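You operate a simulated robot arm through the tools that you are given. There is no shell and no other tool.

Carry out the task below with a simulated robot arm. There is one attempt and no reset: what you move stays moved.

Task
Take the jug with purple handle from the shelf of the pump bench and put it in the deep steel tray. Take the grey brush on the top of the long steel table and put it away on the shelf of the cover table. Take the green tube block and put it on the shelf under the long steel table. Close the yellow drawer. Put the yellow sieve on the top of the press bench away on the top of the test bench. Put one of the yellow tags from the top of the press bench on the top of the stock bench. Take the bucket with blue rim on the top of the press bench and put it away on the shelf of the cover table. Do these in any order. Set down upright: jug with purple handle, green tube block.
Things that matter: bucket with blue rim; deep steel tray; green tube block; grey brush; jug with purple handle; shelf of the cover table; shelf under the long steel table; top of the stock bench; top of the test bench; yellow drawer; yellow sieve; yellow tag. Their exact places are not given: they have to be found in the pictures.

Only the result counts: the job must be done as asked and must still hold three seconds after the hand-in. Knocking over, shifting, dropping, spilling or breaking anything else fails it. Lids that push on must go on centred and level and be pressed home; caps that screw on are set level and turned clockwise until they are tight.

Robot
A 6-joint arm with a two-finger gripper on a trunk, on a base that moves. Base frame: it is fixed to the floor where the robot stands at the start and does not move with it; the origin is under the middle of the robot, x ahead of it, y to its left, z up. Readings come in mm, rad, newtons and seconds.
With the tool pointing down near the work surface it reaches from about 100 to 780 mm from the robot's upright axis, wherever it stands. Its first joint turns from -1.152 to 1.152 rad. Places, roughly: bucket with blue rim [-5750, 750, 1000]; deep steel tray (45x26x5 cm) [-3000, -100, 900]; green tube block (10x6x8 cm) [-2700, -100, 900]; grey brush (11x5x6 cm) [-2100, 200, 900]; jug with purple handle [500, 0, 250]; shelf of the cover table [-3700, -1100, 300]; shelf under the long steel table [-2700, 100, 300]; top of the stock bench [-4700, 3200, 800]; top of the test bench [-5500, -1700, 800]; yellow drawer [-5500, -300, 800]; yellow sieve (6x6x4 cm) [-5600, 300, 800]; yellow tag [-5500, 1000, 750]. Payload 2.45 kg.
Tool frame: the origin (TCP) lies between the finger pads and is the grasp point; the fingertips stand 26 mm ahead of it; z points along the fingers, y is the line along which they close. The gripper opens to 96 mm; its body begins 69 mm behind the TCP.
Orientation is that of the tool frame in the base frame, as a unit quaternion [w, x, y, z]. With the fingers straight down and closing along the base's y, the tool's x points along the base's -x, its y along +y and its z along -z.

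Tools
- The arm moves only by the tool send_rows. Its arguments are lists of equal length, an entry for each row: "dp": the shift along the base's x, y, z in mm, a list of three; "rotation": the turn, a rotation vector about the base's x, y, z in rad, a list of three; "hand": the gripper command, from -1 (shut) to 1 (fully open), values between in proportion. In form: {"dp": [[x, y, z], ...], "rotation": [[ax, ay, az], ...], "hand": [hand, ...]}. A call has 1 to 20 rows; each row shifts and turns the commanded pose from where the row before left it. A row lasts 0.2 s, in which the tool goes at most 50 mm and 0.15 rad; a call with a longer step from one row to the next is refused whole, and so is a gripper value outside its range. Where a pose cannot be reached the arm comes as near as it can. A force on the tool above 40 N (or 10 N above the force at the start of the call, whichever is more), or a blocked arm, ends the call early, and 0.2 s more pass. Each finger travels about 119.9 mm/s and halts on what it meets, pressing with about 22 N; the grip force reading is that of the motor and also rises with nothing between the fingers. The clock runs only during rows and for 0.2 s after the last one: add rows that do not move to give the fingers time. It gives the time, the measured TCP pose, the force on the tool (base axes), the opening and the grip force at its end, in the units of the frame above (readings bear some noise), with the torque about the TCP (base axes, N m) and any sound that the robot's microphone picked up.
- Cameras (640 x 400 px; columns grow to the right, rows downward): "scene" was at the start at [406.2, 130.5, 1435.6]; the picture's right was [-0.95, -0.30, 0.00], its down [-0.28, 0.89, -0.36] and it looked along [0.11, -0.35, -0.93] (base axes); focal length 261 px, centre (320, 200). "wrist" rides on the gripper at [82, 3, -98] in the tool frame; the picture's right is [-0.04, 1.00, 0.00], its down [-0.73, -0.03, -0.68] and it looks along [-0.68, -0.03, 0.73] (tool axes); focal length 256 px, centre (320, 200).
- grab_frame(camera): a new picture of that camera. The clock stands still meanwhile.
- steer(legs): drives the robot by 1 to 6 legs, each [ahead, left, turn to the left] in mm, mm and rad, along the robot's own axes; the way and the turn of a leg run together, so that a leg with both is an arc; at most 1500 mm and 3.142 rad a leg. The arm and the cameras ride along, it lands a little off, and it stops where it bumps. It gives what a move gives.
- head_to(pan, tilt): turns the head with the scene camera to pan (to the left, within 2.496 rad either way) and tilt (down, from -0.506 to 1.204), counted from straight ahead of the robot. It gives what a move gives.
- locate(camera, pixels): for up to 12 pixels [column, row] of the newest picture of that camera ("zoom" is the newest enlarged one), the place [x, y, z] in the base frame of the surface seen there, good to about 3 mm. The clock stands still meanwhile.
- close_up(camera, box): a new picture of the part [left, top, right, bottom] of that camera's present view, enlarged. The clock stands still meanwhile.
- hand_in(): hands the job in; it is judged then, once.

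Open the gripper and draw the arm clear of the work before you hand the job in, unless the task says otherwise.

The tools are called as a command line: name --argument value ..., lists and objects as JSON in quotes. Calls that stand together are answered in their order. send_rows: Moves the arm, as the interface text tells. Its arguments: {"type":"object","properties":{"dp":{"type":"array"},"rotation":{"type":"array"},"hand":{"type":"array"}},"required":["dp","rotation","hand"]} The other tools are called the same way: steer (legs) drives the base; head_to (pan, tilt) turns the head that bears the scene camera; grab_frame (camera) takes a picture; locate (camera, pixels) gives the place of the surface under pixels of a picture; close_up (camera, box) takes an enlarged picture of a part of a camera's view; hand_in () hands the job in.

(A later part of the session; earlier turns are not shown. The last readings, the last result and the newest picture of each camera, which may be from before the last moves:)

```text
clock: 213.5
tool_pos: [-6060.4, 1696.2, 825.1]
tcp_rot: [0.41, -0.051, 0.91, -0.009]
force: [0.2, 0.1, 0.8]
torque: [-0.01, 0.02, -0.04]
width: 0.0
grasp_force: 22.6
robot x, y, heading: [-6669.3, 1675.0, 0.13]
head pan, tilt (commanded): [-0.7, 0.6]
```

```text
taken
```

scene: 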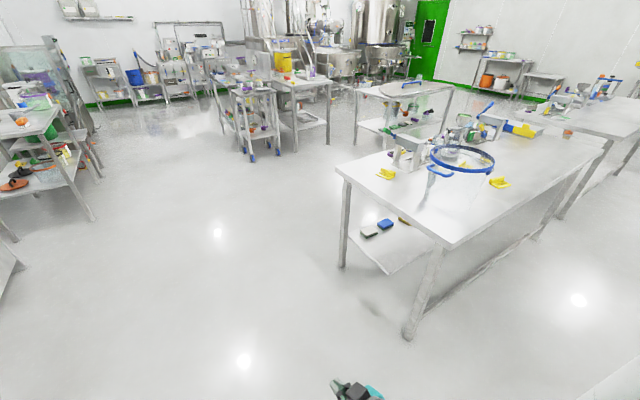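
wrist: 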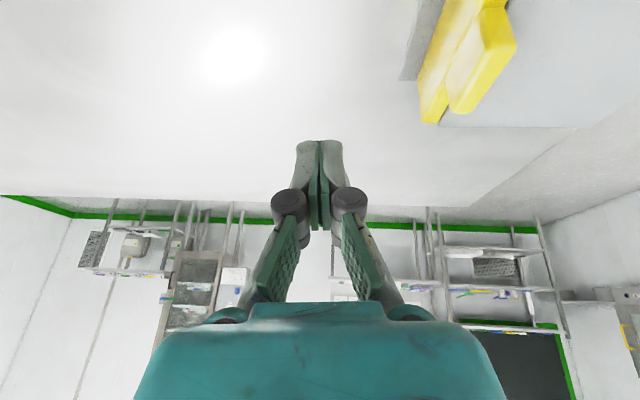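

Heading is now 0.13; I measure the bench's far edge and items from here.

locate --camera "scene" --pixels '[[450, 247], [338, 170], [600, 145], [387, 174], [500, 183], [495, 165], [432, 170], [436, 150], [460, 175], [412, 335], [560, 200], [470, 215]]'

close_up --camera "scene" --box '[360, 110, 560, 230]'

```text
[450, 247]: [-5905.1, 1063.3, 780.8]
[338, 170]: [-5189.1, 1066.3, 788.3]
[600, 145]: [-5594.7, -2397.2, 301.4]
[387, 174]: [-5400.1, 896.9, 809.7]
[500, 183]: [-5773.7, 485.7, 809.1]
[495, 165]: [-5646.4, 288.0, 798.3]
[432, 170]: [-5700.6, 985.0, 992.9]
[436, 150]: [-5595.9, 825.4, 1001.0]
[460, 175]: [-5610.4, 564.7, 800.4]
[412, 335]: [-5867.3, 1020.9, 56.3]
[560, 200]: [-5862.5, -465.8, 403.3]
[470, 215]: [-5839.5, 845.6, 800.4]
```

```text
3.20 times, centred on (460, 170) of scene
```

zoom: 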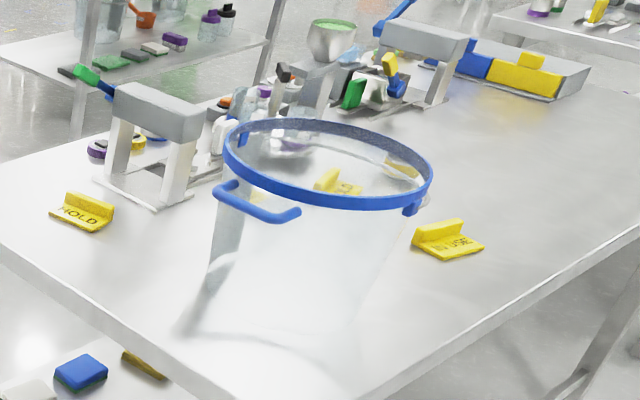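

Bench far edge is x≈-5905; three L-shaped yellow tags and the bucket with two blue bar handles are visible. I go to the bench's +y end facing -y, from where the handle and the HOLD tag at (-5400,897) are near.

steer --legs '[[0, 0, -1.7], [-170, 0, 0], [0, 1180, 0]]'

head_to --pan 0.0 --tilt 0.8

grab_frame --camera "scene"

```text
clock: 224.9
tool_pos: [-5525.3, 1198.2, 825.8]
tcp_rot: [0.262, 0.655, 0.634, -0.317]
force: [-0.4, 0.2, 0.2]
torque: [0.01, 0.0, 0.0]
width: 0.1
grasp_force: 21.8
robot x, y, heading: [-5462.2, 1808.0, -1.59]
head pan, tilt (commanded): [-0.7, 0.6]
```

```text
clock: 225.9
tool_pos: [-5527.2, 1199.0, 825.2]
tcp_rot: [0.263, 0.655, 0.634, -0.317]
force: [1.1, -0.2, -0.1]
torque: [-0.03, -0.01, 0.04]
width: 0.0
grasp_force: 22.1
robot x, y, heading: [-5460.1, 1805.4, -1.587]
head pan, tilt (commanded): [0.0, 0.799]
```

```text
taken
```

scene: 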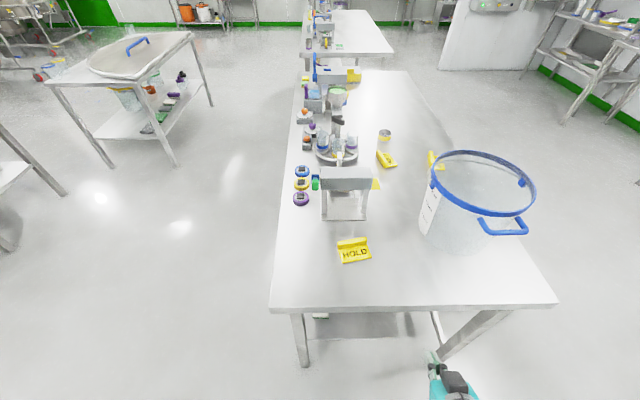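

The HOLD tag lies at (353,248), width along x. I zoom in and measure its width to see if the fingers can straddle it.

close_up --camera "scene" --box '[300, 210, 400, 280]'

locate --camera "zoom" --pixels '[[240, 200], [420, 185], [262, 300], [460, 275], [330, 190], [320, 250], [380, 280], [340, 170], [250, 180], [415, 170]]'

close_up --camera "scene" --box '[400, 130, 560, 280]'

```text
5.71 times, centred on (350, 245) of scene
```

zoom: 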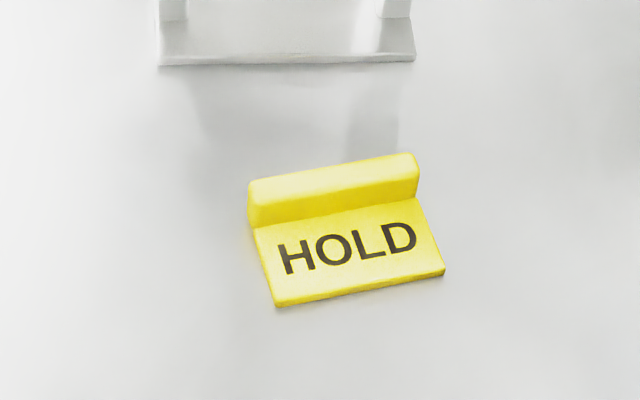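

```text
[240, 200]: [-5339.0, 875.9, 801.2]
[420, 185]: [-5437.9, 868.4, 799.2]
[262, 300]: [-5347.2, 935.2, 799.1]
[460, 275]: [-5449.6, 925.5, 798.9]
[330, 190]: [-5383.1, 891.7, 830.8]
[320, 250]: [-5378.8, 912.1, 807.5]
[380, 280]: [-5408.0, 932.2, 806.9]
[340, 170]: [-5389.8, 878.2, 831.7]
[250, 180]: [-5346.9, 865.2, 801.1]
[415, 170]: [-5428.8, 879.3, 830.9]
```

```text
2.67 times, centred on (480, 205) of scene
```

zoom: 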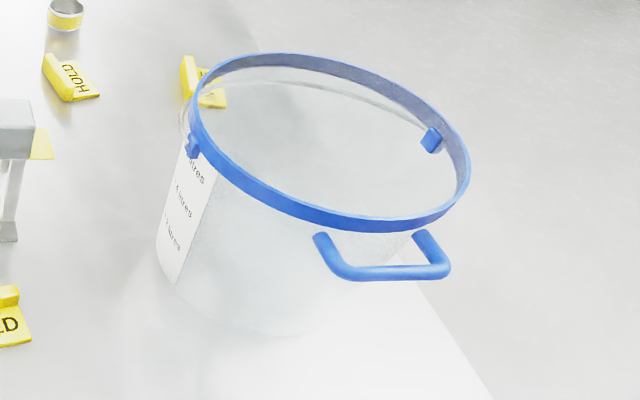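

The tag's fin (31 mm high, ~87 mm long along x) can be pinched across its thickness if I face -x from the near side. I measure the nearby press, its green lever and the timers.

close_up --camera "scene" --box '[260, 120, 420, 260]'

locate --camera "scene" --pixels '[[316, 183], [320, 175], [345, 178], [325, 190], [365, 190], [328, 219], [365, 219], [345, 205], [301, 199], [302, 185], [345, 243], [355, 240]]'

```text
2.86 times, centred on (340, 190) of scene
```

zoom: 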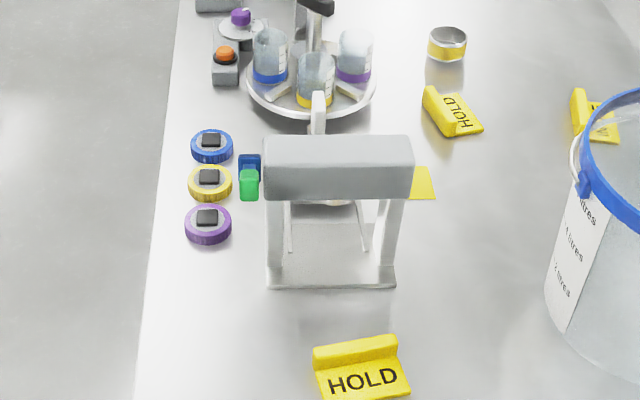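

```text
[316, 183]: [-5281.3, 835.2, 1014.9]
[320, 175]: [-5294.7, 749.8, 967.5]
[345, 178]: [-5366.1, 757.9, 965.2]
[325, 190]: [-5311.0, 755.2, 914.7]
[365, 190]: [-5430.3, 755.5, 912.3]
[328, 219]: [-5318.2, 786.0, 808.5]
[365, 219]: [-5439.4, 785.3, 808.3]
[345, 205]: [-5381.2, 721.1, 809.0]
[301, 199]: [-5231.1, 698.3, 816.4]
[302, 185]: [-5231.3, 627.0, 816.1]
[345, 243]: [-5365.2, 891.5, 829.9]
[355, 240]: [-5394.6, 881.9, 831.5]
```

The green lever tip reaches (-5281,835,1015), so I'll come in yawed ~17° from the +y side, parallel to the fin. First I strafe +x past the bench and turn to heading about -2.84.

steer --legs '[[0, 800, 0], [0, 0, -1.253]]'

send_rows --dp '[[-25, 0, 10], [-25, 0, 15], [-25, 0, 15], [-25, 0, 15], [-25, 0, 15], [-25, 0, 15], [-20, 0, 15], [0, 0, 15], [0, 0, 0]]' --rotation '[[0, 0, 0], [0, 0, 0], [0, 0, 0], [0, 0, 0], [0, 0, 0], [0, 0, 0], [0, 0, 0], [0, 0, 0], [0, 0, 0]]' --hand '[-1, -1, -1, -1, -1, -1, -1, -1, -0.2]'

```text
clock: 233.4
tool_pos: [-5235.3, 1661.1, 826.3]
tcp_rot: [0.029, 0.902, 0.133, -0.411]
force: [0.7, -0.3, 0.1]
torque: [0.02, -0.01, 0.0]
width: 0.1
grasp_force: 21.8
robot x, y, heading: [-4635.5, 1791.0, -2.833]
head pan, tilt (commanded): [0.0, 0.799]
```

```text
clock: 235.4
tool_pos: [-5404.3, 1661.4, 940.2]
tcp_rot: [0.028, 0.902, 0.133, -0.411]
force: [0.2, 0.2, 0.4]
torque: [0.03, 0.01, 0.01]
width: 38.3
grasp_force: 0.1
robot x, y, heading: [-4635.7, 1792.2, -2.83]
head pan, tilt (commanded): [0.0, 0.799]
```

Tool yaw is 12° — parallel to the fin. I translate the robot so the hand comes over the tag from the +y side, stopping about 60 mm short.

steer --legs '[[200, 670, 0]]'

head_to --pan 0.0 --tilt 0.9

grab_frame --camera "scene"

grab_frame --camera "wrist"

```text
clock: 239.3
tool_pos: [-5376.9, 939.0, 940.9]
tcp_rot: [0.034, 0.9, 0.145, -0.409]
force: [-0.2, 0.5, 0.5]
torque: [0.01, -0.01, -0.01]
width: 38.5
grasp_force: 0.1
robot x, y, heading: [-4615.8, 1092.3, -2.804]
head pan, tilt (commanded): [0.0, 0.799]
```

```text
clock: 240.0
tool_pos: [-5376.9, 939.3, 940.1]
tcp_rot: [0.033, 0.9, 0.144, -0.41]
force: [0.2, 0.1, 0.2]
torque: [-0.02, 0.0, -0.01]
width: 38.2
grasp_force: 0.1
robot x, y, heading: [-4616.8, 1093.9, -2.806]
head pan, tilt (commanded): [0.0, 0.901]
```

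```text
taken
```

scene: 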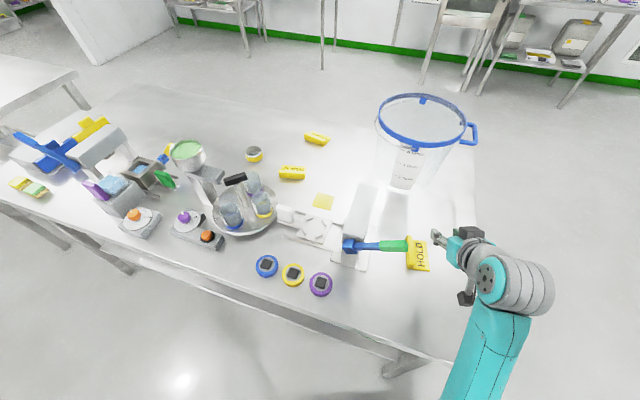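

```text
taken
```

wrist: 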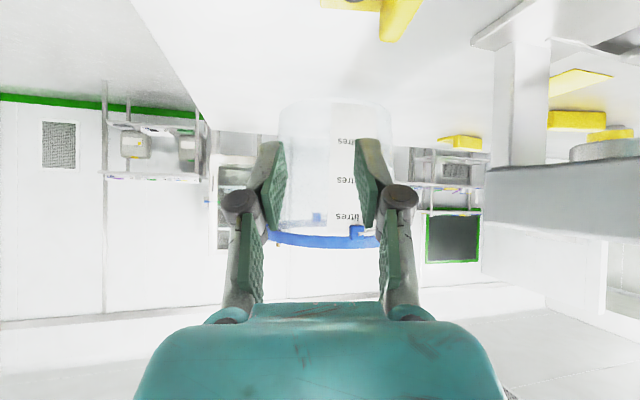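

The gripper hovers right of the lever, tag just left/below. I add 6° yaw, reduce tilt slightly, and move over the fin at (-5390,886), staying at z≈935.

send_rows --dp '[[0, 0, 0], [0, 0, 0], [-6, -18, 0], [-6, -18, 0], [0, -17, 0], [0, 0, 0]]' --rotation '[[0.015, -0.043, 0.05], [0.015, -0.043, 0.05], [0, 0, 0], [0, 0, 0], [0, 0, 0], [0, 0, 0]]' --hand '[-0.2, -0.2, -0.2, -0.2, -0.2, -0.2]'

grab_frame --camera "wrist"

close_up --camera "scene" --box '[330, 190, 530, 340]'

```text
clock: 241.4
tool_pos: [-5390.8, 888.1, 938.6]
tcp_rot: [0.048, 0.909, 0.194, -0.366]
force: [0.8, 0.1, -0.2]
torque: [-0.01, 0.02, 0.0]
width: 38.4
grasp_force: 0.0
robot x, y, heading: [-4613.1, 1090.4, -2.805]
head pan, tilt (commanded): [0.0, 0.901]
```

```text
taken
```

wrist: 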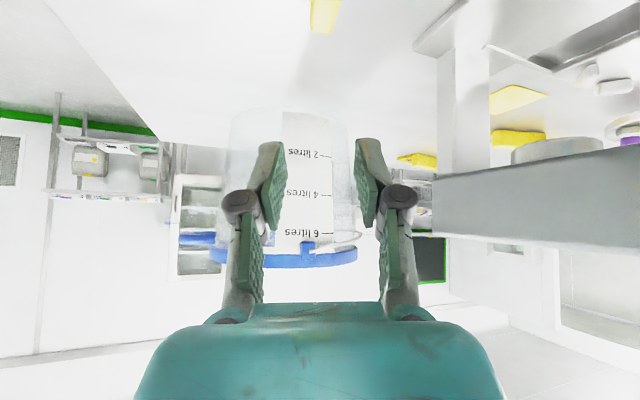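

```text
2.67 times, centred on (430, 265) of scene
```

zoom: 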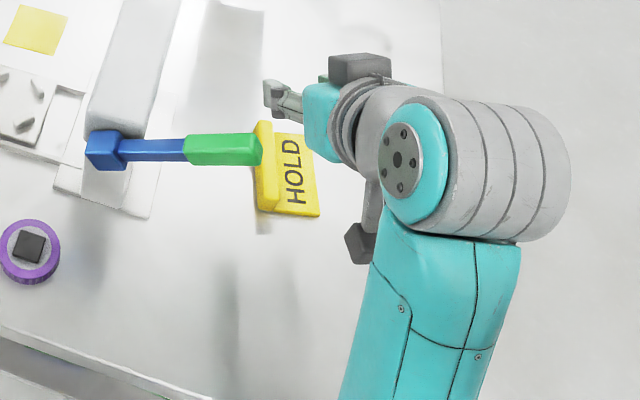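

The fin is centred in the wrist view at (325,15). I descend 60 mm and check.

send_rows --dp '[[0, 0, -15], [0, 0, -20], [0, 0, -20], [0, 0, -5], [0, 0, 0]]' --rotation '[[0, 0, 0], [0, 0, 0], [0, 0, 0], [0, 0, 0], [0, 0, 0]]' --hand '[-0.2, -0.2, -0.2, -0.2, -0.2]'

grab_frame --camera "wrist"

close_up --camera "scene" --box '[330, 190, 530, 340]'

```text
clock: 242.6
tool_pos: [-5390.9, 885.9, 880.5]
tcp_rot: [0.047, 0.909, 0.193, -0.366]
force: [0.9, 0.6, -0.1]
torque: [0.0, -0.01, 0.02]
width: 38.6
grasp_force: 0.1
robot x, y, heading: [-4618.8, 1091.4, -2.811]
head pan, tilt (commanded): [0.0, 0.901]
```

```text
taken
```

wrist: 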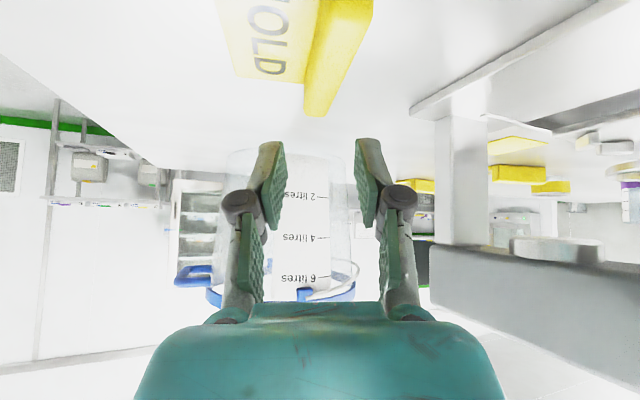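

```text
2.67 times, centred on (430, 265) of scene
```

zoom: 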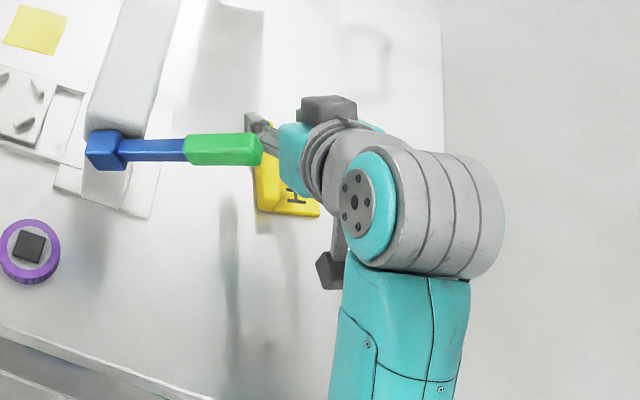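

I locate the fin points to align precisely.

locate --camera "wrist" --pixels '[[316, 105], [325, 80], [335, 40], [345, 10], [350, 40], [305, 100], [280, 60], [330, 60]]'

```text
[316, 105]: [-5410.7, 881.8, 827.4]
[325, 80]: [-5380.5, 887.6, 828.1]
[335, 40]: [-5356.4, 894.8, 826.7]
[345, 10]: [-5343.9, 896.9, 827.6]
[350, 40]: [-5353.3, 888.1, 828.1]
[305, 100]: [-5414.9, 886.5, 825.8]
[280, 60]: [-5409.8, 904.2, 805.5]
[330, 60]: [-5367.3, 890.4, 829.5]
```

The fin centre is at about (-5378,888). I shift +18/+5 mm and descend to z≈838.

send_rows --dp '[[18, 5, 0], [0, 0, -15], [0, 0, -15], [0, 0, -11], [0, 0, 0]]' --rotation '[[0, 0, 0], [0, 0, 0], [0, 0, 0], [0, 0, 0], [0, 0, 0]]' --hand '[-0.2, -0.2, -0.2, -0.2, -0.2]'

grab_frame --camera "wrist"

```text
clock: 243.8
tool_pos: [-5370.5, 891.7, 838.6]
tcp_rot: [0.046, 0.909, 0.192, -0.367]
force: [-0.5, -0.6, 0.2]
torque: [0.0, -0.01, 0.02]
width: 38.5
grasp_force: 0.0
robot x, y, heading: [-4615.8, 1087.8, -2.81]
head pan, tilt (commanded): [0.0, 0.901]
```

```text
taken
```

wrist: 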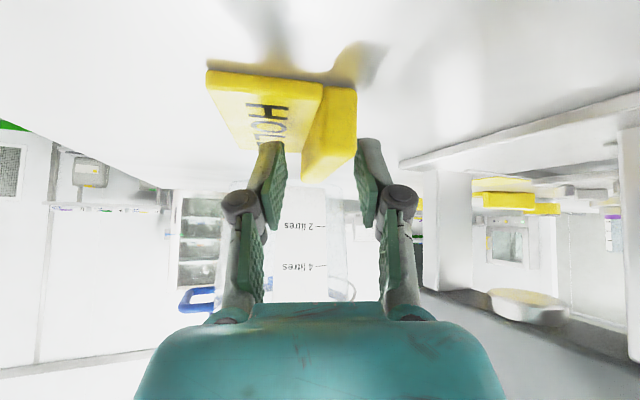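

The fin lies between the finger tips. I lower 4 mm more and close.

send_rows --dp '[[0, 0, -4], [0, 0, 0], [0, 0, 0], [0, 0, 0], [0, 0, 0]]' --rotation '[[0, 0, 0], [0, 0, 0], [0, 0, 0], [0, 0, 0], [0, 0, 0]]' --hand '[-0.2, -0.5, -1, -1, -1]'

grab_frame --camera "wrist"

```text
clock: 245.0
tool_pos: [-5370.7, 891.4, 835.6]
tcp_rot: [0.047, 0.909, 0.192, -0.367]
force: [-0.8, -1.1, 5.6]
torque: [-0.11, 0.1, -0.04]
width: 15.2
grasp_force: 21.6
robot x, y, heading: [-4614.3, 1089.5, -2.81]
head pan, tilt (commanded): [0.0, 0.901]
```

```text
taken
```

wrist: 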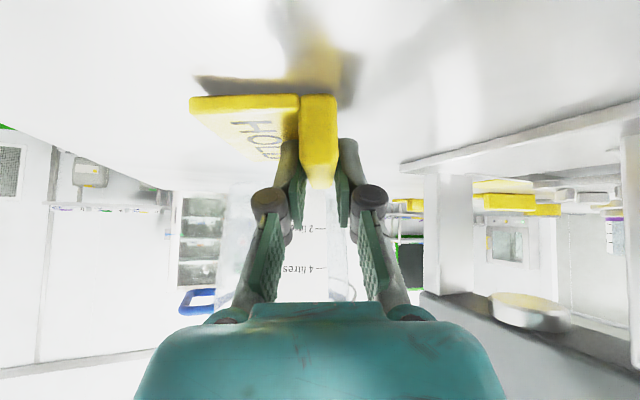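

Gripped the fin at 15 mm width. I lift it straight up ~100 mm.

send_rows --dp '[[0, 0, 5], [0, 0, 15], [0, 5, 20], [0, 5, 20], [0, 5, 20], [0, 5, 20], [0, 0, 0]]' --rotation '[[0, 0, 0], [0, 0, 0], [0, 0, 0], [0, 0, 0], [0, 0, 0], [0, 0, 0], [0, 0, 0]]' --hand '[-1, -1, -1, -1, -1, -1, -1]'

grab_frame --camera "wrist"

grab_frame --camera "scene"

```text
clock: 246.6
tool_pos: [-5372.7, 910.8, 934.4]
tcp_rot: [0.046, 0.909, 0.193, -0.367]
force: [-0.7, -0.1, -0.8]
torque: [0.0, 0.0, 0.01]
width: 15.1
grasp_force: 22.2
robot x, y, heading: [-4616.0, 1091.0, -2.809]
head pan, tilt (commanded): [0.0, 0.901]
```

```text
taken
```

wrist: 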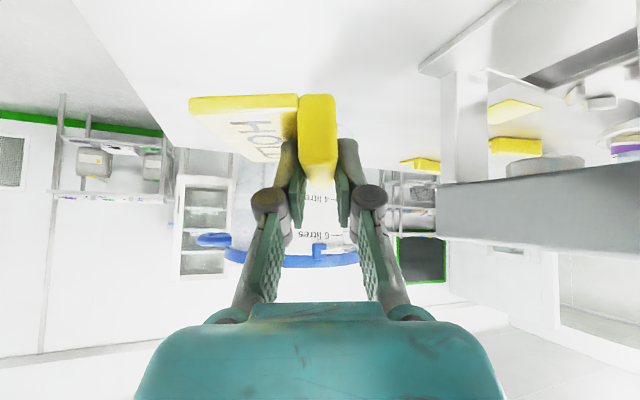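

```text
taken
```

scene: 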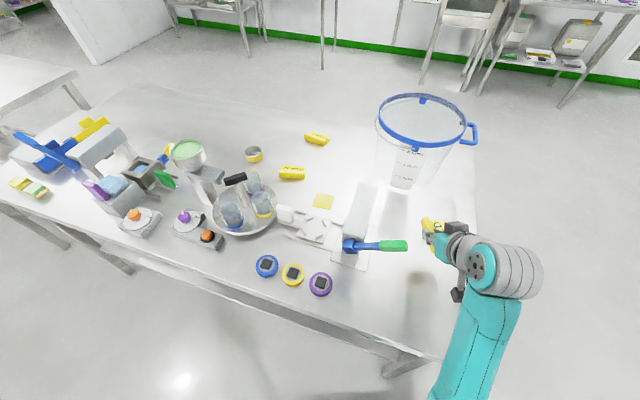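

The tag hangs securely. I move the robot straight in +y by about 630 mm, then turn right to face the stock bench.

steer --legs '[[-210, -620, 0], [0, 0, -1.9]]'

head_to --pan 0.0 --tilt 0.5

grab_frame --camera "scene"

```text
clock: 254.8
tool_pos: [-4507.9, 2520.6, 934.7]
tcp_rot: [-0.275, 0.674, -0.64, -0.246]
force: [-0.4, 0.7, -0.3]
torque: [-0.04, -0.04, -0.02]
width: 15.1
grasp_force: 22.0
robot x, y, heading: [-4602.7, 1748.7, 1.543]
head pan, tilt (commanded): [0.0, 0.901]
```

```text
clock: 255.7
tool_pos: [-4507.8, 2519.4, 935.3]
tcp_rot: [-0.276, 0.674, -0.639, -0.248]
force: [-0.2, -0.3, -1.0]
torque: [-0.02, 0.02, -0.03]
width: 14.9
grasp_force: 22.4
robot x, y, heading: [-4608.3, 1752.6, 1.541]
head pan, tilt (commanded): [0.0, 0.499]
```

```text
taken
```

scene: 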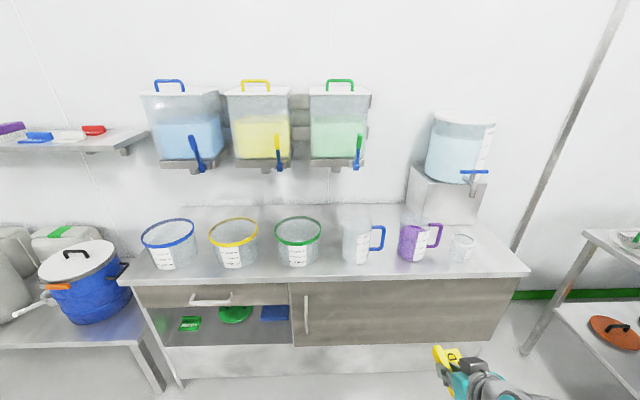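

This bench carries buckets and jugs; I measure its top and free spots, to confirm it is the stock bench near (-4700,3200).

locate --camera "scene" --pixels '[[130, 285], [530, 272], [340, 278], [330, 255], [270, 262], [205, 265], [386, 262], [440, 262], [500, 262], [328, 240], [470, 258], [200, 220]]'

close_up --camera "scene" --box '[120, 190, 540, 310]'

```text
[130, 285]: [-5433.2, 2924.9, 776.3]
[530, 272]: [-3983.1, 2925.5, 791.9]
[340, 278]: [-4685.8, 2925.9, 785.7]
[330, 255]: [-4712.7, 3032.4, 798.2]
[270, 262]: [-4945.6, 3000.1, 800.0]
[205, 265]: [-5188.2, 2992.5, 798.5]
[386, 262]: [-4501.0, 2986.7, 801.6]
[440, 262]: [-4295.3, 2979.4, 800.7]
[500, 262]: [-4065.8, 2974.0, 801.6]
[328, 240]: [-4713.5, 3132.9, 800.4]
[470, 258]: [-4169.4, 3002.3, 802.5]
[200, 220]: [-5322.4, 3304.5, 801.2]
```

```text
1.52 times, centred on (330, 250) of scene
```

zoom: 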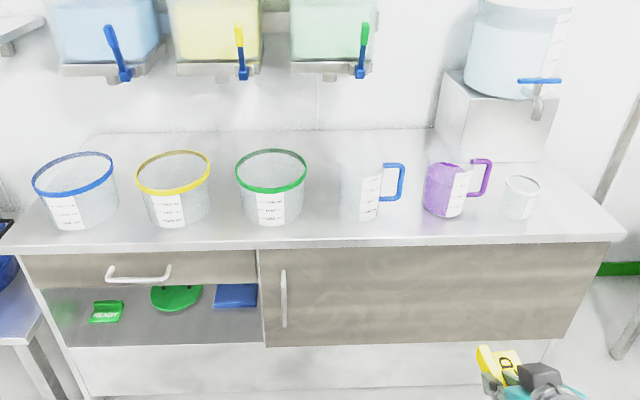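

It is the stock bench (top z 800, front edge y≈2925). The free area right of the small beaker, around x -4150…-4000, looks best; I check the table at right for clearance.

locate --camera "scene" --pixels '[[527, 350], [590, 235], [580, 245], [460, 245], [472, 250], [448, 250], [480, 215], [505, 240], [615, 330], [560, 390], [425, 250], [435, 235]]'

```text
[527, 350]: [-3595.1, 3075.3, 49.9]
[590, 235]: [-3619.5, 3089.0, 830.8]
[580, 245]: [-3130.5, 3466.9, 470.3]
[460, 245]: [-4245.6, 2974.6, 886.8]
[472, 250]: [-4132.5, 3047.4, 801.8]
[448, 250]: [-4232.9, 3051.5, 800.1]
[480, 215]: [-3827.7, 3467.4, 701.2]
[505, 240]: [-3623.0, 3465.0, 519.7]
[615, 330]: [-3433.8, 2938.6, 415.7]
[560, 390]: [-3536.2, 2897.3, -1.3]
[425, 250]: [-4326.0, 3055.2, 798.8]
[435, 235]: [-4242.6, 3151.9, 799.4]
```

Clear: right table is beyond x -3620. I strafe right 404 mm and then drive forward ~440 mm.

steer --legs '[[0, -404, 0.03], [430, 0, 0]]'

head_to --pan 0.0 --tilt 0.85

grab_frame --camera "scene"

grab_frame --camera "wrist"

```text
clock: 260.4
tool_pos: [-4116.4, 2949.5, 935.1]
tcp_rot: [-0.273, 0.682, -0.631, -0.25]
force: [-0.8, -0.7, -0.5]
torque: [-0.03, 0.01, 0.02]
width: 15.2
grasp_force: 21.4
robot x, y, heading: [-4201.2, 2174.3, 1.563]
head pan, tilt (commanded): [0.0, 0.499]
```

```text
clock: 261.3
tool_pos: [-4116.2, 2948.1, 935.2]
tcp_rot: [-0.273, 0.682, -0.631, -0.25]
force: [-0.1, 0.4, -0.2]
torque: [-0.02, 0.0, 0.02]
width: 14.9
grasp_force: 21.5
robot x, y, heading: [-4202.5, 2175.7, 1.559]
head pan, tilt (commanded): [0.0, 0.85]
```

```text
taken
```

scene: 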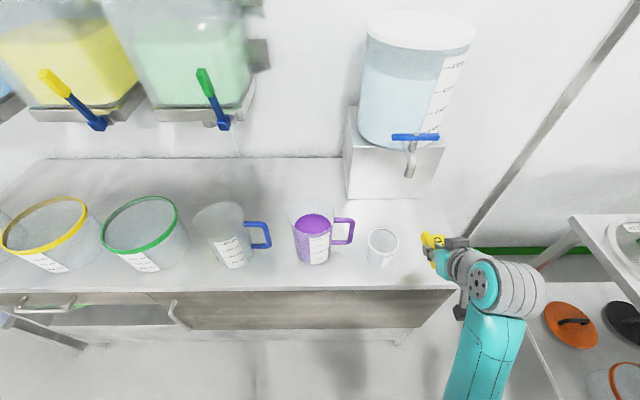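

```text
taken
```

wrist: 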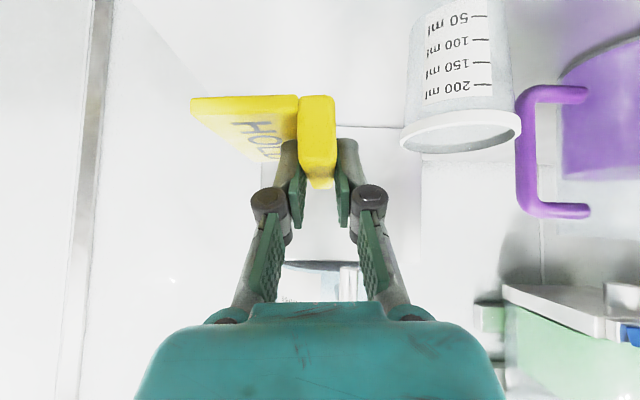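

I measure the free surface, the beaker and the edge around the intended spot.

locate --camera "scene" --pixels '[[382, 265], [398, 250], [366, 250], [410, 270], [425, 280], [415, 245], [400, 285], [455, 288], [425, 225], [410, 215], [382, 235]]'

locate --camera "wrist" --pixels '[[315, 175], [315, 120], [318, 100], [205, 110], [295, 105], [230, 140], [460, 140], [410, 60], [405, 130]]'

```text
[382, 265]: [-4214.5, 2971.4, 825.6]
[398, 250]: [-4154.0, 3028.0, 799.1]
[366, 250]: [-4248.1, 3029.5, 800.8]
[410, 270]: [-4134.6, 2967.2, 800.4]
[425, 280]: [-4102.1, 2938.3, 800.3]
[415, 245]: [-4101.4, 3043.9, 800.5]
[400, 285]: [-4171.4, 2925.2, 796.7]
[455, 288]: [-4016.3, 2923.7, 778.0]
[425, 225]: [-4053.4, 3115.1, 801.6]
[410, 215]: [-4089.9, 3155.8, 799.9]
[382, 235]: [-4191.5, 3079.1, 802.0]
```

```text
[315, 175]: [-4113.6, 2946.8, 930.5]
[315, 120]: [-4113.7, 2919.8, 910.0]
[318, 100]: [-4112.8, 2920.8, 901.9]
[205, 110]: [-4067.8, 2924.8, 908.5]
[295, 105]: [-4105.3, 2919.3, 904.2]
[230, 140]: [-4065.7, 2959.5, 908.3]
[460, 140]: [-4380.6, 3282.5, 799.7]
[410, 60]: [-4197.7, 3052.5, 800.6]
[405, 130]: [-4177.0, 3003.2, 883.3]
```

Fin is at x≈-4113, y 2920…3005. I shift +25 mm in x, +45 mm in y, then lower towards z≈838.

send_rows --dp '[[12, 22, 0], [13, 23, 0], [0, 0, -20], [0, 0, -20], [0, 0, -20], [0, 0, -20], [0, 0, -10], [0, 0, 0]]' --rotation '[[0, 0, 0], [0, 0, 0], [0, 0, 0], [0, 0, 0], [0, 0, 0], [0, 0, 0], [0, 0, 0], [0, 0, 0]]' --hand '[-1, -1, -1, -1, -1, -1, -1, -1]'

grab_frame --camera "wrist"

close_up --camera "scene" --box '[350, 190, 530, 330]'

```text
clock: 263.1
tool_pos: [-4092.2, 2994.0, 843.9]
tcp_rot: [-0.274, 0.681, -0.631, -0.25]
force: [0.3, 0.5, 0.0]
torque: [-0.03, -0.02, 0.03]
width: 15.2
grasp_force: 21.7
robot x, y, heading: [-4203.0, 2178.3, 1.565]
head pan, tilt (commanded): [0.0, 0.85]
```

```text
taken
```

wrist: 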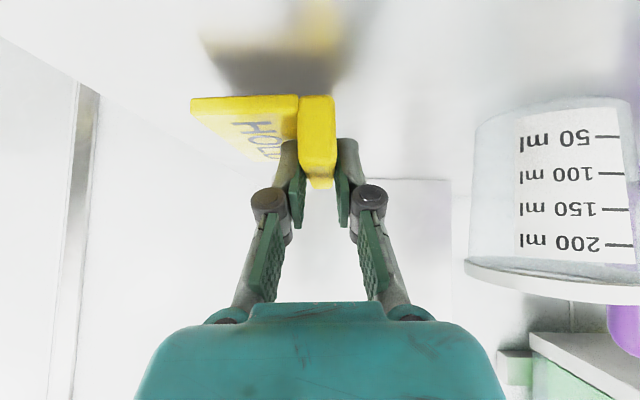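

```text
2.86 times, centred on (440, 260) of scene
```

zoom: 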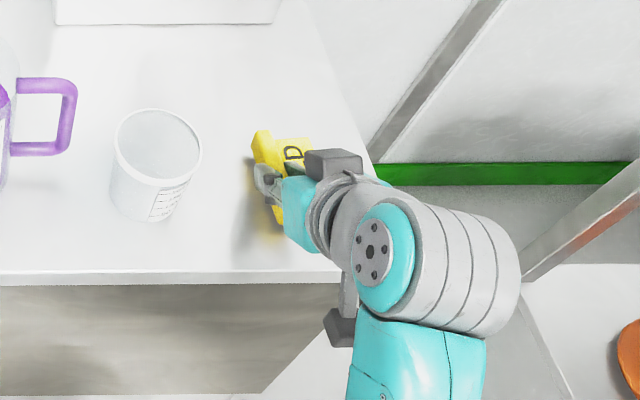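

Tag is ~8 mm above the bench, well within it. I lower in small steps to contact.

send_rows --dp '[[0, 0, -4], [0, 0, -3], [0, 0, 0]]' --rotation '[[0, 0, 0], [0, 0, 0], [0, 0, 0]]' --hand '[-1, -1, -1]'

send_rows --dp '[[0, 0, -2], [0, 0, 0]]' --rotation '[[0, 0, 0], [0, 0, 0]]' --hand '[-1, -1]'

```text
clock: 263.9
tool_pos: [-4092.8, 2994.6, 836.6]
tcp_rot: [-0.273, 0.682, -0.631, -0.25]
force: [-1.1, -1.2, -0.5]
torque: [-0.04, 0.01, -0.02]
width: 15.0
grasp_force: 21.6
robot x, y, heading: [-4202.6, 2176.4, 1.567]
head pan, tilt (commanded): [0.0, 0.85]
```

```text
clock: 264.5
tool_pos: [-4092.4, 2993.9, 836.0]
tcp_rot: [-0.273, 0.682, -0.631, -0.25]
force: [0.6, 0.7, 0.8]
torque: [0.01, 0.03, -0.01]
width: 15.2
grasp_force: 22.0
robot x, y, heading: [-4199.1, 2178.2, 1.563]
head pan, tilt (commanded): [0.0, 0.85]
```

Near contact (z 836). I lower 2 mm more and open the fingers.

send_rows --dp '[[0, 0, -2], [0, 0, 0], [0, 0, 0], [0, 0, 0], [0, 0, 0]]' --rotation '[[0, 0, 0], [0, 0, 0], [0, 0, 0], [0, 0, 0], [0, 0, 0]]' --hand '[-1, -1, -0.5, -0.3, -0.3]'

grab_frame --camera "wrist"

```text
clock: 265.7
tool_pos: [-4092.1, 2993.9, 833.2]
tcp_rot: [-0.273, 0.682, -0.631, -0.25]
force: [-0.5, -0.6, 2.7]
torque: [0.01, -0.07, 0.0]
width: 33.8
grasp_force: 0.1
robot x, y, heading: [-4198.9, 2175.9, 1.559]
head pan, tilt (commanded): [0.0, 0.85]
```

```text
taken
```

wrist: 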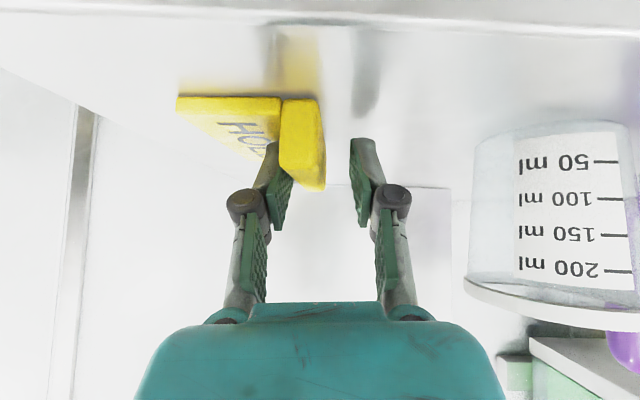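

Released. I raise straight up and check the tag.

send_rows --dp '[[0, 0, 8], [0, 0, 15], [0, 0, 20], [0, 0, 25], [0, 0, 25], [0, 0, 0]]' --rotation '[[0, 0, 0], [0, 0, 0], [0, 0, 0], [0, 0, 0], [0, 0, 0], [0, 0, 0]]' --hand '[-0.3, -0.3, -0.3, -0.3, -0.3, -0.3]'

grab_frame --camera "wrist"

close_up --camera "scene" --box '[350, 190, 530, 330]'

```text
clock: 267.1
tool_pos: [-4091.0, 2992.6, 926.2]
tcp_rot: [-0.273, 0.682, -0.631, -0.249]
force: [-1.2, 0.1, 0.6]
torque: [-0.03, -0.01, 0.01]
width: 33.6
grasp_force: 0.0
robot x, y, heading: [-4196.6, 2174.0, 1.568]
head pan, tilt (commanded): [0.0, 0.85]
```

```text
taken
```

wrist: 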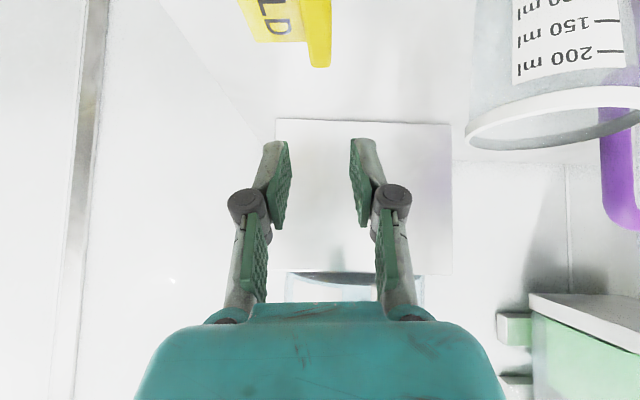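

```text
2.86 times, centred on (440, 260) of scene
```

zoom: 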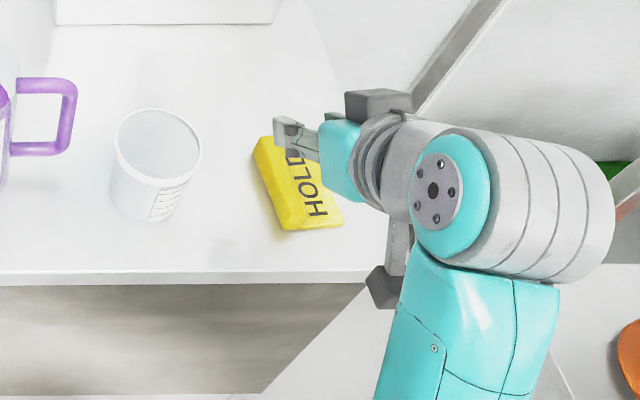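

The tag lies flat on the stock bench. Now back out and around to the far side of the press bench for the sieve.

steer --legs '[[-430, 0, 0], [0, 1500, 0], [0, 1150, 0], [0, 0, -1.57]]'

head_to --pan -0.6 --tilt 0.5

grab_frame --camera "scene"

```text
clock: 286.2
tool_pos: [-6082.3, 1642.3, 927.3]
tcp_rot: [0.369, -0.037, 0.929, -0.016]
force: [-0.5, 0.1, -0.3]
torque: [0.02, -0.02, -0.01]
width: 33.7
grasp_force: 0.1
robot x, y, heading: [-6899.2, 1752.5, -0.003]
head pan, tilt (commanded): [0.0, 0.85]
```

```text
clock: 287.2
tool_pos: [-6082.1, 1642.2, 926.1]
tcp_rot: [0.37, -0.037, 0.928, -0.016]
force: [-0.1, -0.2, -0.9]
torque: [0.02, -0.02, 0.02]
width: 33.8
grasp_force: 0.0
robot x, y, heading: [-6897.4, 1747.2, -0.002]
head pan, tilt (commanded): [-0.6, 0.499]
```

```text
taken
```

scene: 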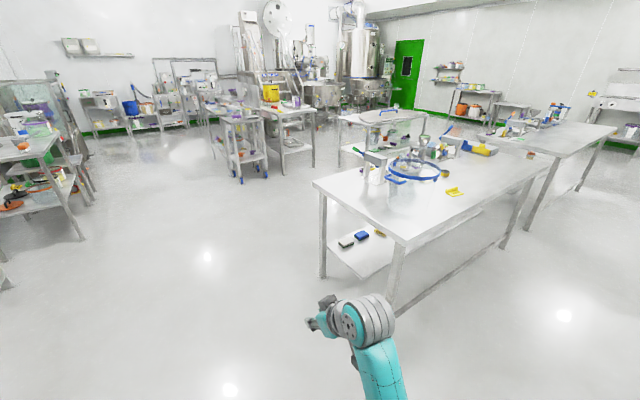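

I'm on the far side facing +x. I strafe right about 1325 mm to line up with the sieve.

steer --legs '[[0, -1325, 0]]'

head_to --pan 0.0 --tilt 0.7

grab_frame --camera "scene"

```text
clock: 293.7
tool_pos: [-6107.6, 327.0, 926.9]
tcp_rot: [0.369, -0.025, 0.929, -0.021]
force: [0.2, -1.0, 0.8]
torque: [0.0, 0.06, 0.0]
width: 33.7
grasp_force: 0.0
robot x, y, heading: [-6926.5, 458.7, -0.026]
head pan, tilt (commanded): [-0.6, 0.499]
```

```text
clock: 294.7
tool_pos: [-6107.6, 326.9, 926.0]
tcp_rot: [0.369, -0.024, 0.929, -0.021]
force: [0.1, -0.1, -0.5]
torque: [0.02, 0.02, -0.04]
width: 33.6
grasp_force: 0.1
robot x, y, heading: [-6919.4, 455.2, -0.032]
head pan, tilt (commanded): [0.0, 0.7]
```

```text
taken
```

scene: 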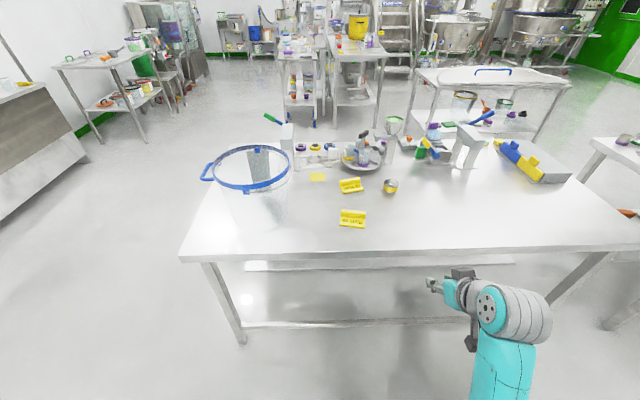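

The sieve is at (391,186), unobstructed from this side. I zoom and measure.

close_up --camera "scene" --box '[320, 150, 440, 240]'

locate --camera "zoom" --pixels '[[378, 170], [378, 205], [345, 195], [412, 195], [378, 220], [378, 165], [360, 180], [400, 180], [175, 160], [180, 300], [480, 200], [540, 270]]'

```text
4.44 times, centred on (380, 195) of scene
```

zoom: 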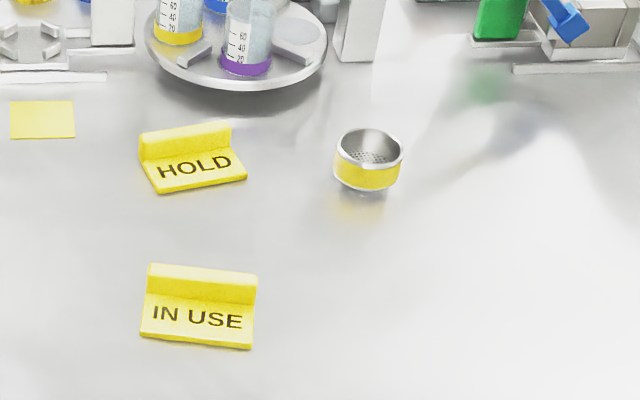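

```text
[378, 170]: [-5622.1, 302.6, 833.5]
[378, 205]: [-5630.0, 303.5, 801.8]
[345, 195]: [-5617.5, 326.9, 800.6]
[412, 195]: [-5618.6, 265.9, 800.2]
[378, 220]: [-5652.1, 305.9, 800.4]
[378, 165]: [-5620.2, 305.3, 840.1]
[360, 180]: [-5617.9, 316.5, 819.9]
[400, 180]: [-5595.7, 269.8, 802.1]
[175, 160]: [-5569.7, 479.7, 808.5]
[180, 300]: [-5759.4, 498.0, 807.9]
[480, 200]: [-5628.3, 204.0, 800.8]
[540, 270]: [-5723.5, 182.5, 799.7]
```

Sieve centre ≈(-5594,310), top z 840, ~54 mm wide. I drive forward 480 mm with the hand at z 926 and open the fingers to ~80 mm.

steer --legs '[[480, 0, 0.02]]'

send_rows --dp '[[0, 0, 0], [0, 0, 0], [0, 0, 0]]' --rotation '[[0, 0, 0], [0, 0, 0], [0, 0, 0]]' --hand '[0.3, 0.65, 0.65]'

grab_frame --camera "wrist"

grab_frame --camera "scene"

```text
clock: 297.5
tool_pos: [-5628.3, 343.9, 926.0]
tcp_rot: [0.369, -0.039, 0.928, -0.015]
force: [-0.7, 0.5, 0.4]
torque: [0.02, 0.04, 0.03]
width: 33.7
grasp_force: 0.1
robot x, y, heading: [-6446.5, 447.7, -0.006]
head pan, tilt (commanded): [0.0, 0.7]
```

```text
clock: 298.3
tool_pos: [-5628.0, 343.0, 926.2]
tcp_rot: [0.37, -0.039, 0.928, -0.016]
force: [-1.0, 0.1, -1.1]
torque: [0.03, -0.02, -0.01]
width: 79.3
grasp_force: 0.0
robot x, y, heading: [-6442.7, 452.6, -0.006]
head pan, tilt (commanded): [0.0, 0.7]
```

```text
taken
```

wrist: 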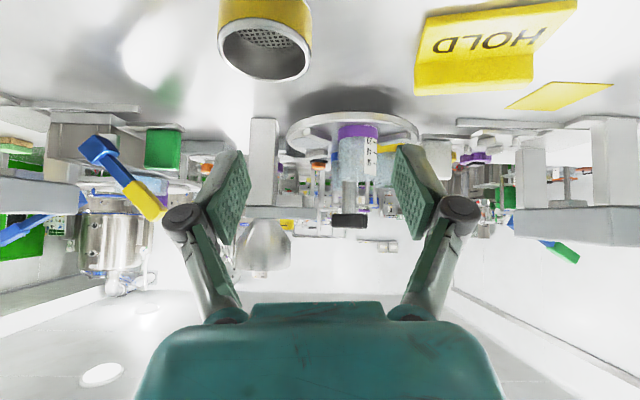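

```text
taken
```

scene: 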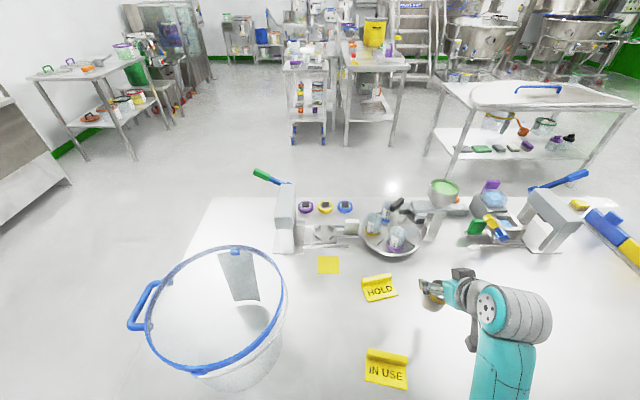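

The sieve shows at (265,40) in the wrist view. I locate its rim to centre on it.

locate --camera "wrist" --pixels '[[265, 75], [222, 45], [308, 45], [265, 25], [265, 10], [240, 20], [295, 20], [305, 75]]'

```text
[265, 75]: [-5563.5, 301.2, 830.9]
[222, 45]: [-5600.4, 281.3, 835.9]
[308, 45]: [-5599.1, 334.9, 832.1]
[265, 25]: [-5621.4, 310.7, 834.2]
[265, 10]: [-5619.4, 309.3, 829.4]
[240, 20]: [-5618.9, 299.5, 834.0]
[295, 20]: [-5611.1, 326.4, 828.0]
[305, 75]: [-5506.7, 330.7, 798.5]
```

Centre (-5594,308). I align in x,y at height, then descend to z≈870 for a check.

send_rows --dp '[[12, -12, 0], [12, -12, 0], [10, -11, 0], [0, 0, -20], [0, 0, -20], [0, 0, -15], [0, 0, 0]]' --rotation '[[0, 0, 0], [0, 0, 0], [0, 0, 0], [0, 0, 0], [0, 0, 0], [0, 0, 0], [0, 0, 0]]' --hand '[0.65, 0.65, 0.65, 0.65, 0.65, 0.65, 0.65]'

grab_frame --camera "wrist"

```text
clock: 299.9
tool_pos: [-5595.4, 308.7, 869.5]
tcp_rot: [0.369, -0.038, 0.928, -0.016]
force: [0.9, -0.2, 0.0]
torque: [-0.01, 0.02, 0.0]
width: 79.4
grasp_force: 0.0
robot x, y, heading: [-6447.3, 447.3, -0.002]
head pan, tilt (commanded): [0.0, 0.7]
```

```text
taken
```

wrist: 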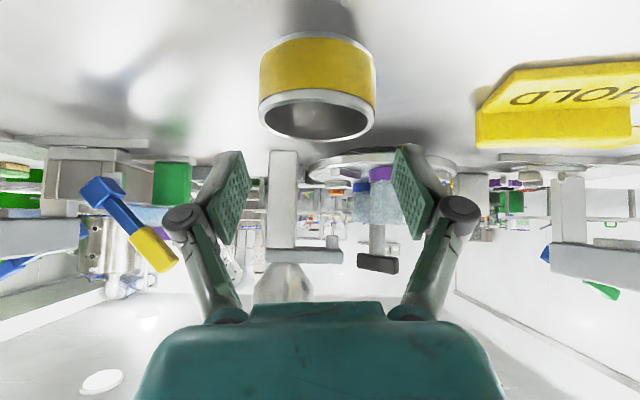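

Centred (col 317) between the fingers. I descend to z≈831.

send_rows --dp '[[0, 0, -15], [0, 0, -15], [0, 0, -8], [0, 0, 0]]' --rotation '[[0, 0, 0], [0, 0, 0], [0, 0, 0], [0, 0, 0]]' --hand '[0.65, 0.65, 0.65, 0.65]'

send_rows --dp '[[0, 0, 0], [0, 0, 0], [0, 0, 0], [0, 0, 0]]' --rotation '[[0, 0, 0], [0, 0, 0], [0, 0, 0], [0, 0, 0]]' --hand '[0.3, -0.2, -1, -1]'

grab_frame --camera "wrist"

```text
clock: 300.9
tool_pos: [-5593.1, 309.4, 834.2]
tcp_rot: [0.37, -0.039, 0.928, -0.015]
force: [-0.2, -0.2, 0.6]
torque: [0.0, -0.02, 0.02]
width: 79.4
grasp_force: 0.0
robot x, y, heading: [-6446.0, 447.7, -0.003]
head pan, tilt (commanded): [0.0, 0.7]
```

```text
clock: 301.9
tool_pos: [-5594.3, 308.9, 833.2]
tcp_rot: [0.369, -0.039, 0.929, -0.016]
force: [-0.6, -0.9, 2.1]
torque: [0.1, 0.03, 0.02]
width: 59.5
grasp_force: 22.2
robot x, y, heading: [-6446.1, 448.1, -0.002]
head pan, tilt (commanded): [0.0, 0.7]
```

```text
taken
```

wrist: 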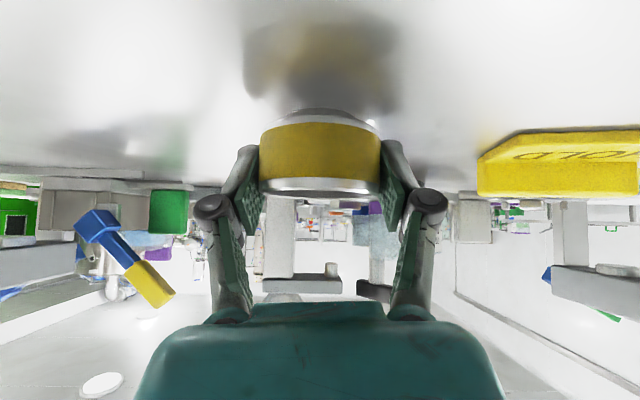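

Gripped at 59.5 mm. I lift to z≈930.

send_rows --dp '[[0, 0, 5], [0, 0, 15], [0, 0, 20], [0, 0, 20], [0, 0, 20], [0, 0, 20], [0, 0, 0]]' --rotation '[[0, 0, 0], [0, 0, 0], [0, 0, 0], [0, 0, 0], [0, 0, 0], [0, 0, 0], [0, 0, 0]]' --hand '[-1, -1, -1, -1, -1, -1, -1]'

grab_frame --camera "wrist"

steer --legs '[[-480, 0, 0]]'

head_to --pan -0.7 --tilt 0.55

grab_frame --camera "scene"

```text
clock: 303.5
tool_pos: [-5596.0, 307.3, 931.2]
tcp_rot: [0.369, -0.04, 0.928, -0.015]
force: [0.2, 0.3, -1.6]
torque: [0.01, -0.05, -0.03]
width: 59.1
grasp_force: 22.1
robot x, y, heading: [-6444.4, 449.5, -0.0]
head pan, tilt (commanded): [0.0, 0.7]
```

```text
taken
```

wrist: 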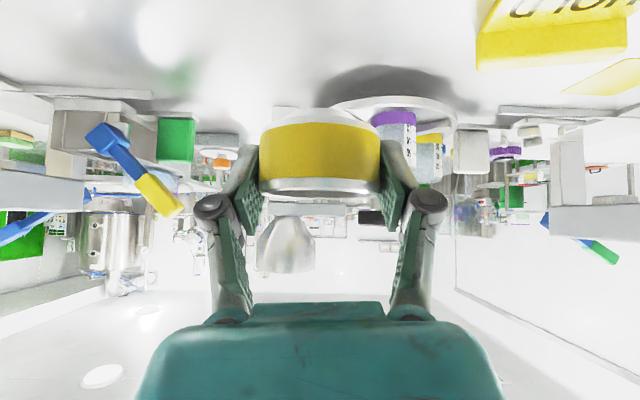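

```text
clock: 306.4
tool_pos: [-6074.0, 307.8, 931.6]
tcp_rot: [0.37, -0.039, 0.928, -0.015]
force: [-0.5, -0.3, -1.4]
torque: [0.0, -0.04, 0.03]
width: 58.9
grasp_force: 22.1
robot x, y, heading: [-6922.0, 450.1, -0.002]
head pan, tilt (commanded): [0.0, 0.7]
```

```text
clock: 307.4
tool_pos: [-6074.4, 308.8, 931.3]
tcp_rot: [0.37, -0.039, 0.928, -0.015]
force: [0.3, 0.2, -1.7]
torque: [0.03, 0.01, 0.02]
width: 58.8
grasp_force: 21.4
robot x, y, heading: [-6923.8, 449.4, -0.0]
head pan, tilt (commanded): [-0.7, 0.55]
```

```text
taken
```

scene: 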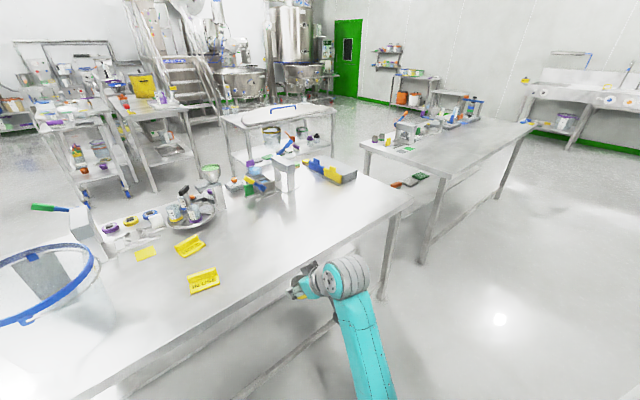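

The test bench is to the right; its far-side half near (440,165) looks empty. I measure it.

locate --camera "scene" --pixels '[[362, 145], [438, 182], [530, 128], [430, 165], [470, 150], [405, 155], [500, 135], [425, 262], [495, 320], [405, 190], [385, 140]]'

```text
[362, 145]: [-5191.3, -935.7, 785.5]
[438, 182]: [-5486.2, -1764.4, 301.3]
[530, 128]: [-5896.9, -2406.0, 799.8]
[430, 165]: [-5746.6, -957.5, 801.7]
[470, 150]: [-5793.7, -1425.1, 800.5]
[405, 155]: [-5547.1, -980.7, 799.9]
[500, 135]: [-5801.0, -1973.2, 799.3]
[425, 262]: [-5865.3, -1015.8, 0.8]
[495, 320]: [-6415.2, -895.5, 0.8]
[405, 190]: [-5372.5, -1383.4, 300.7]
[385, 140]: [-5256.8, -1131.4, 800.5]
```

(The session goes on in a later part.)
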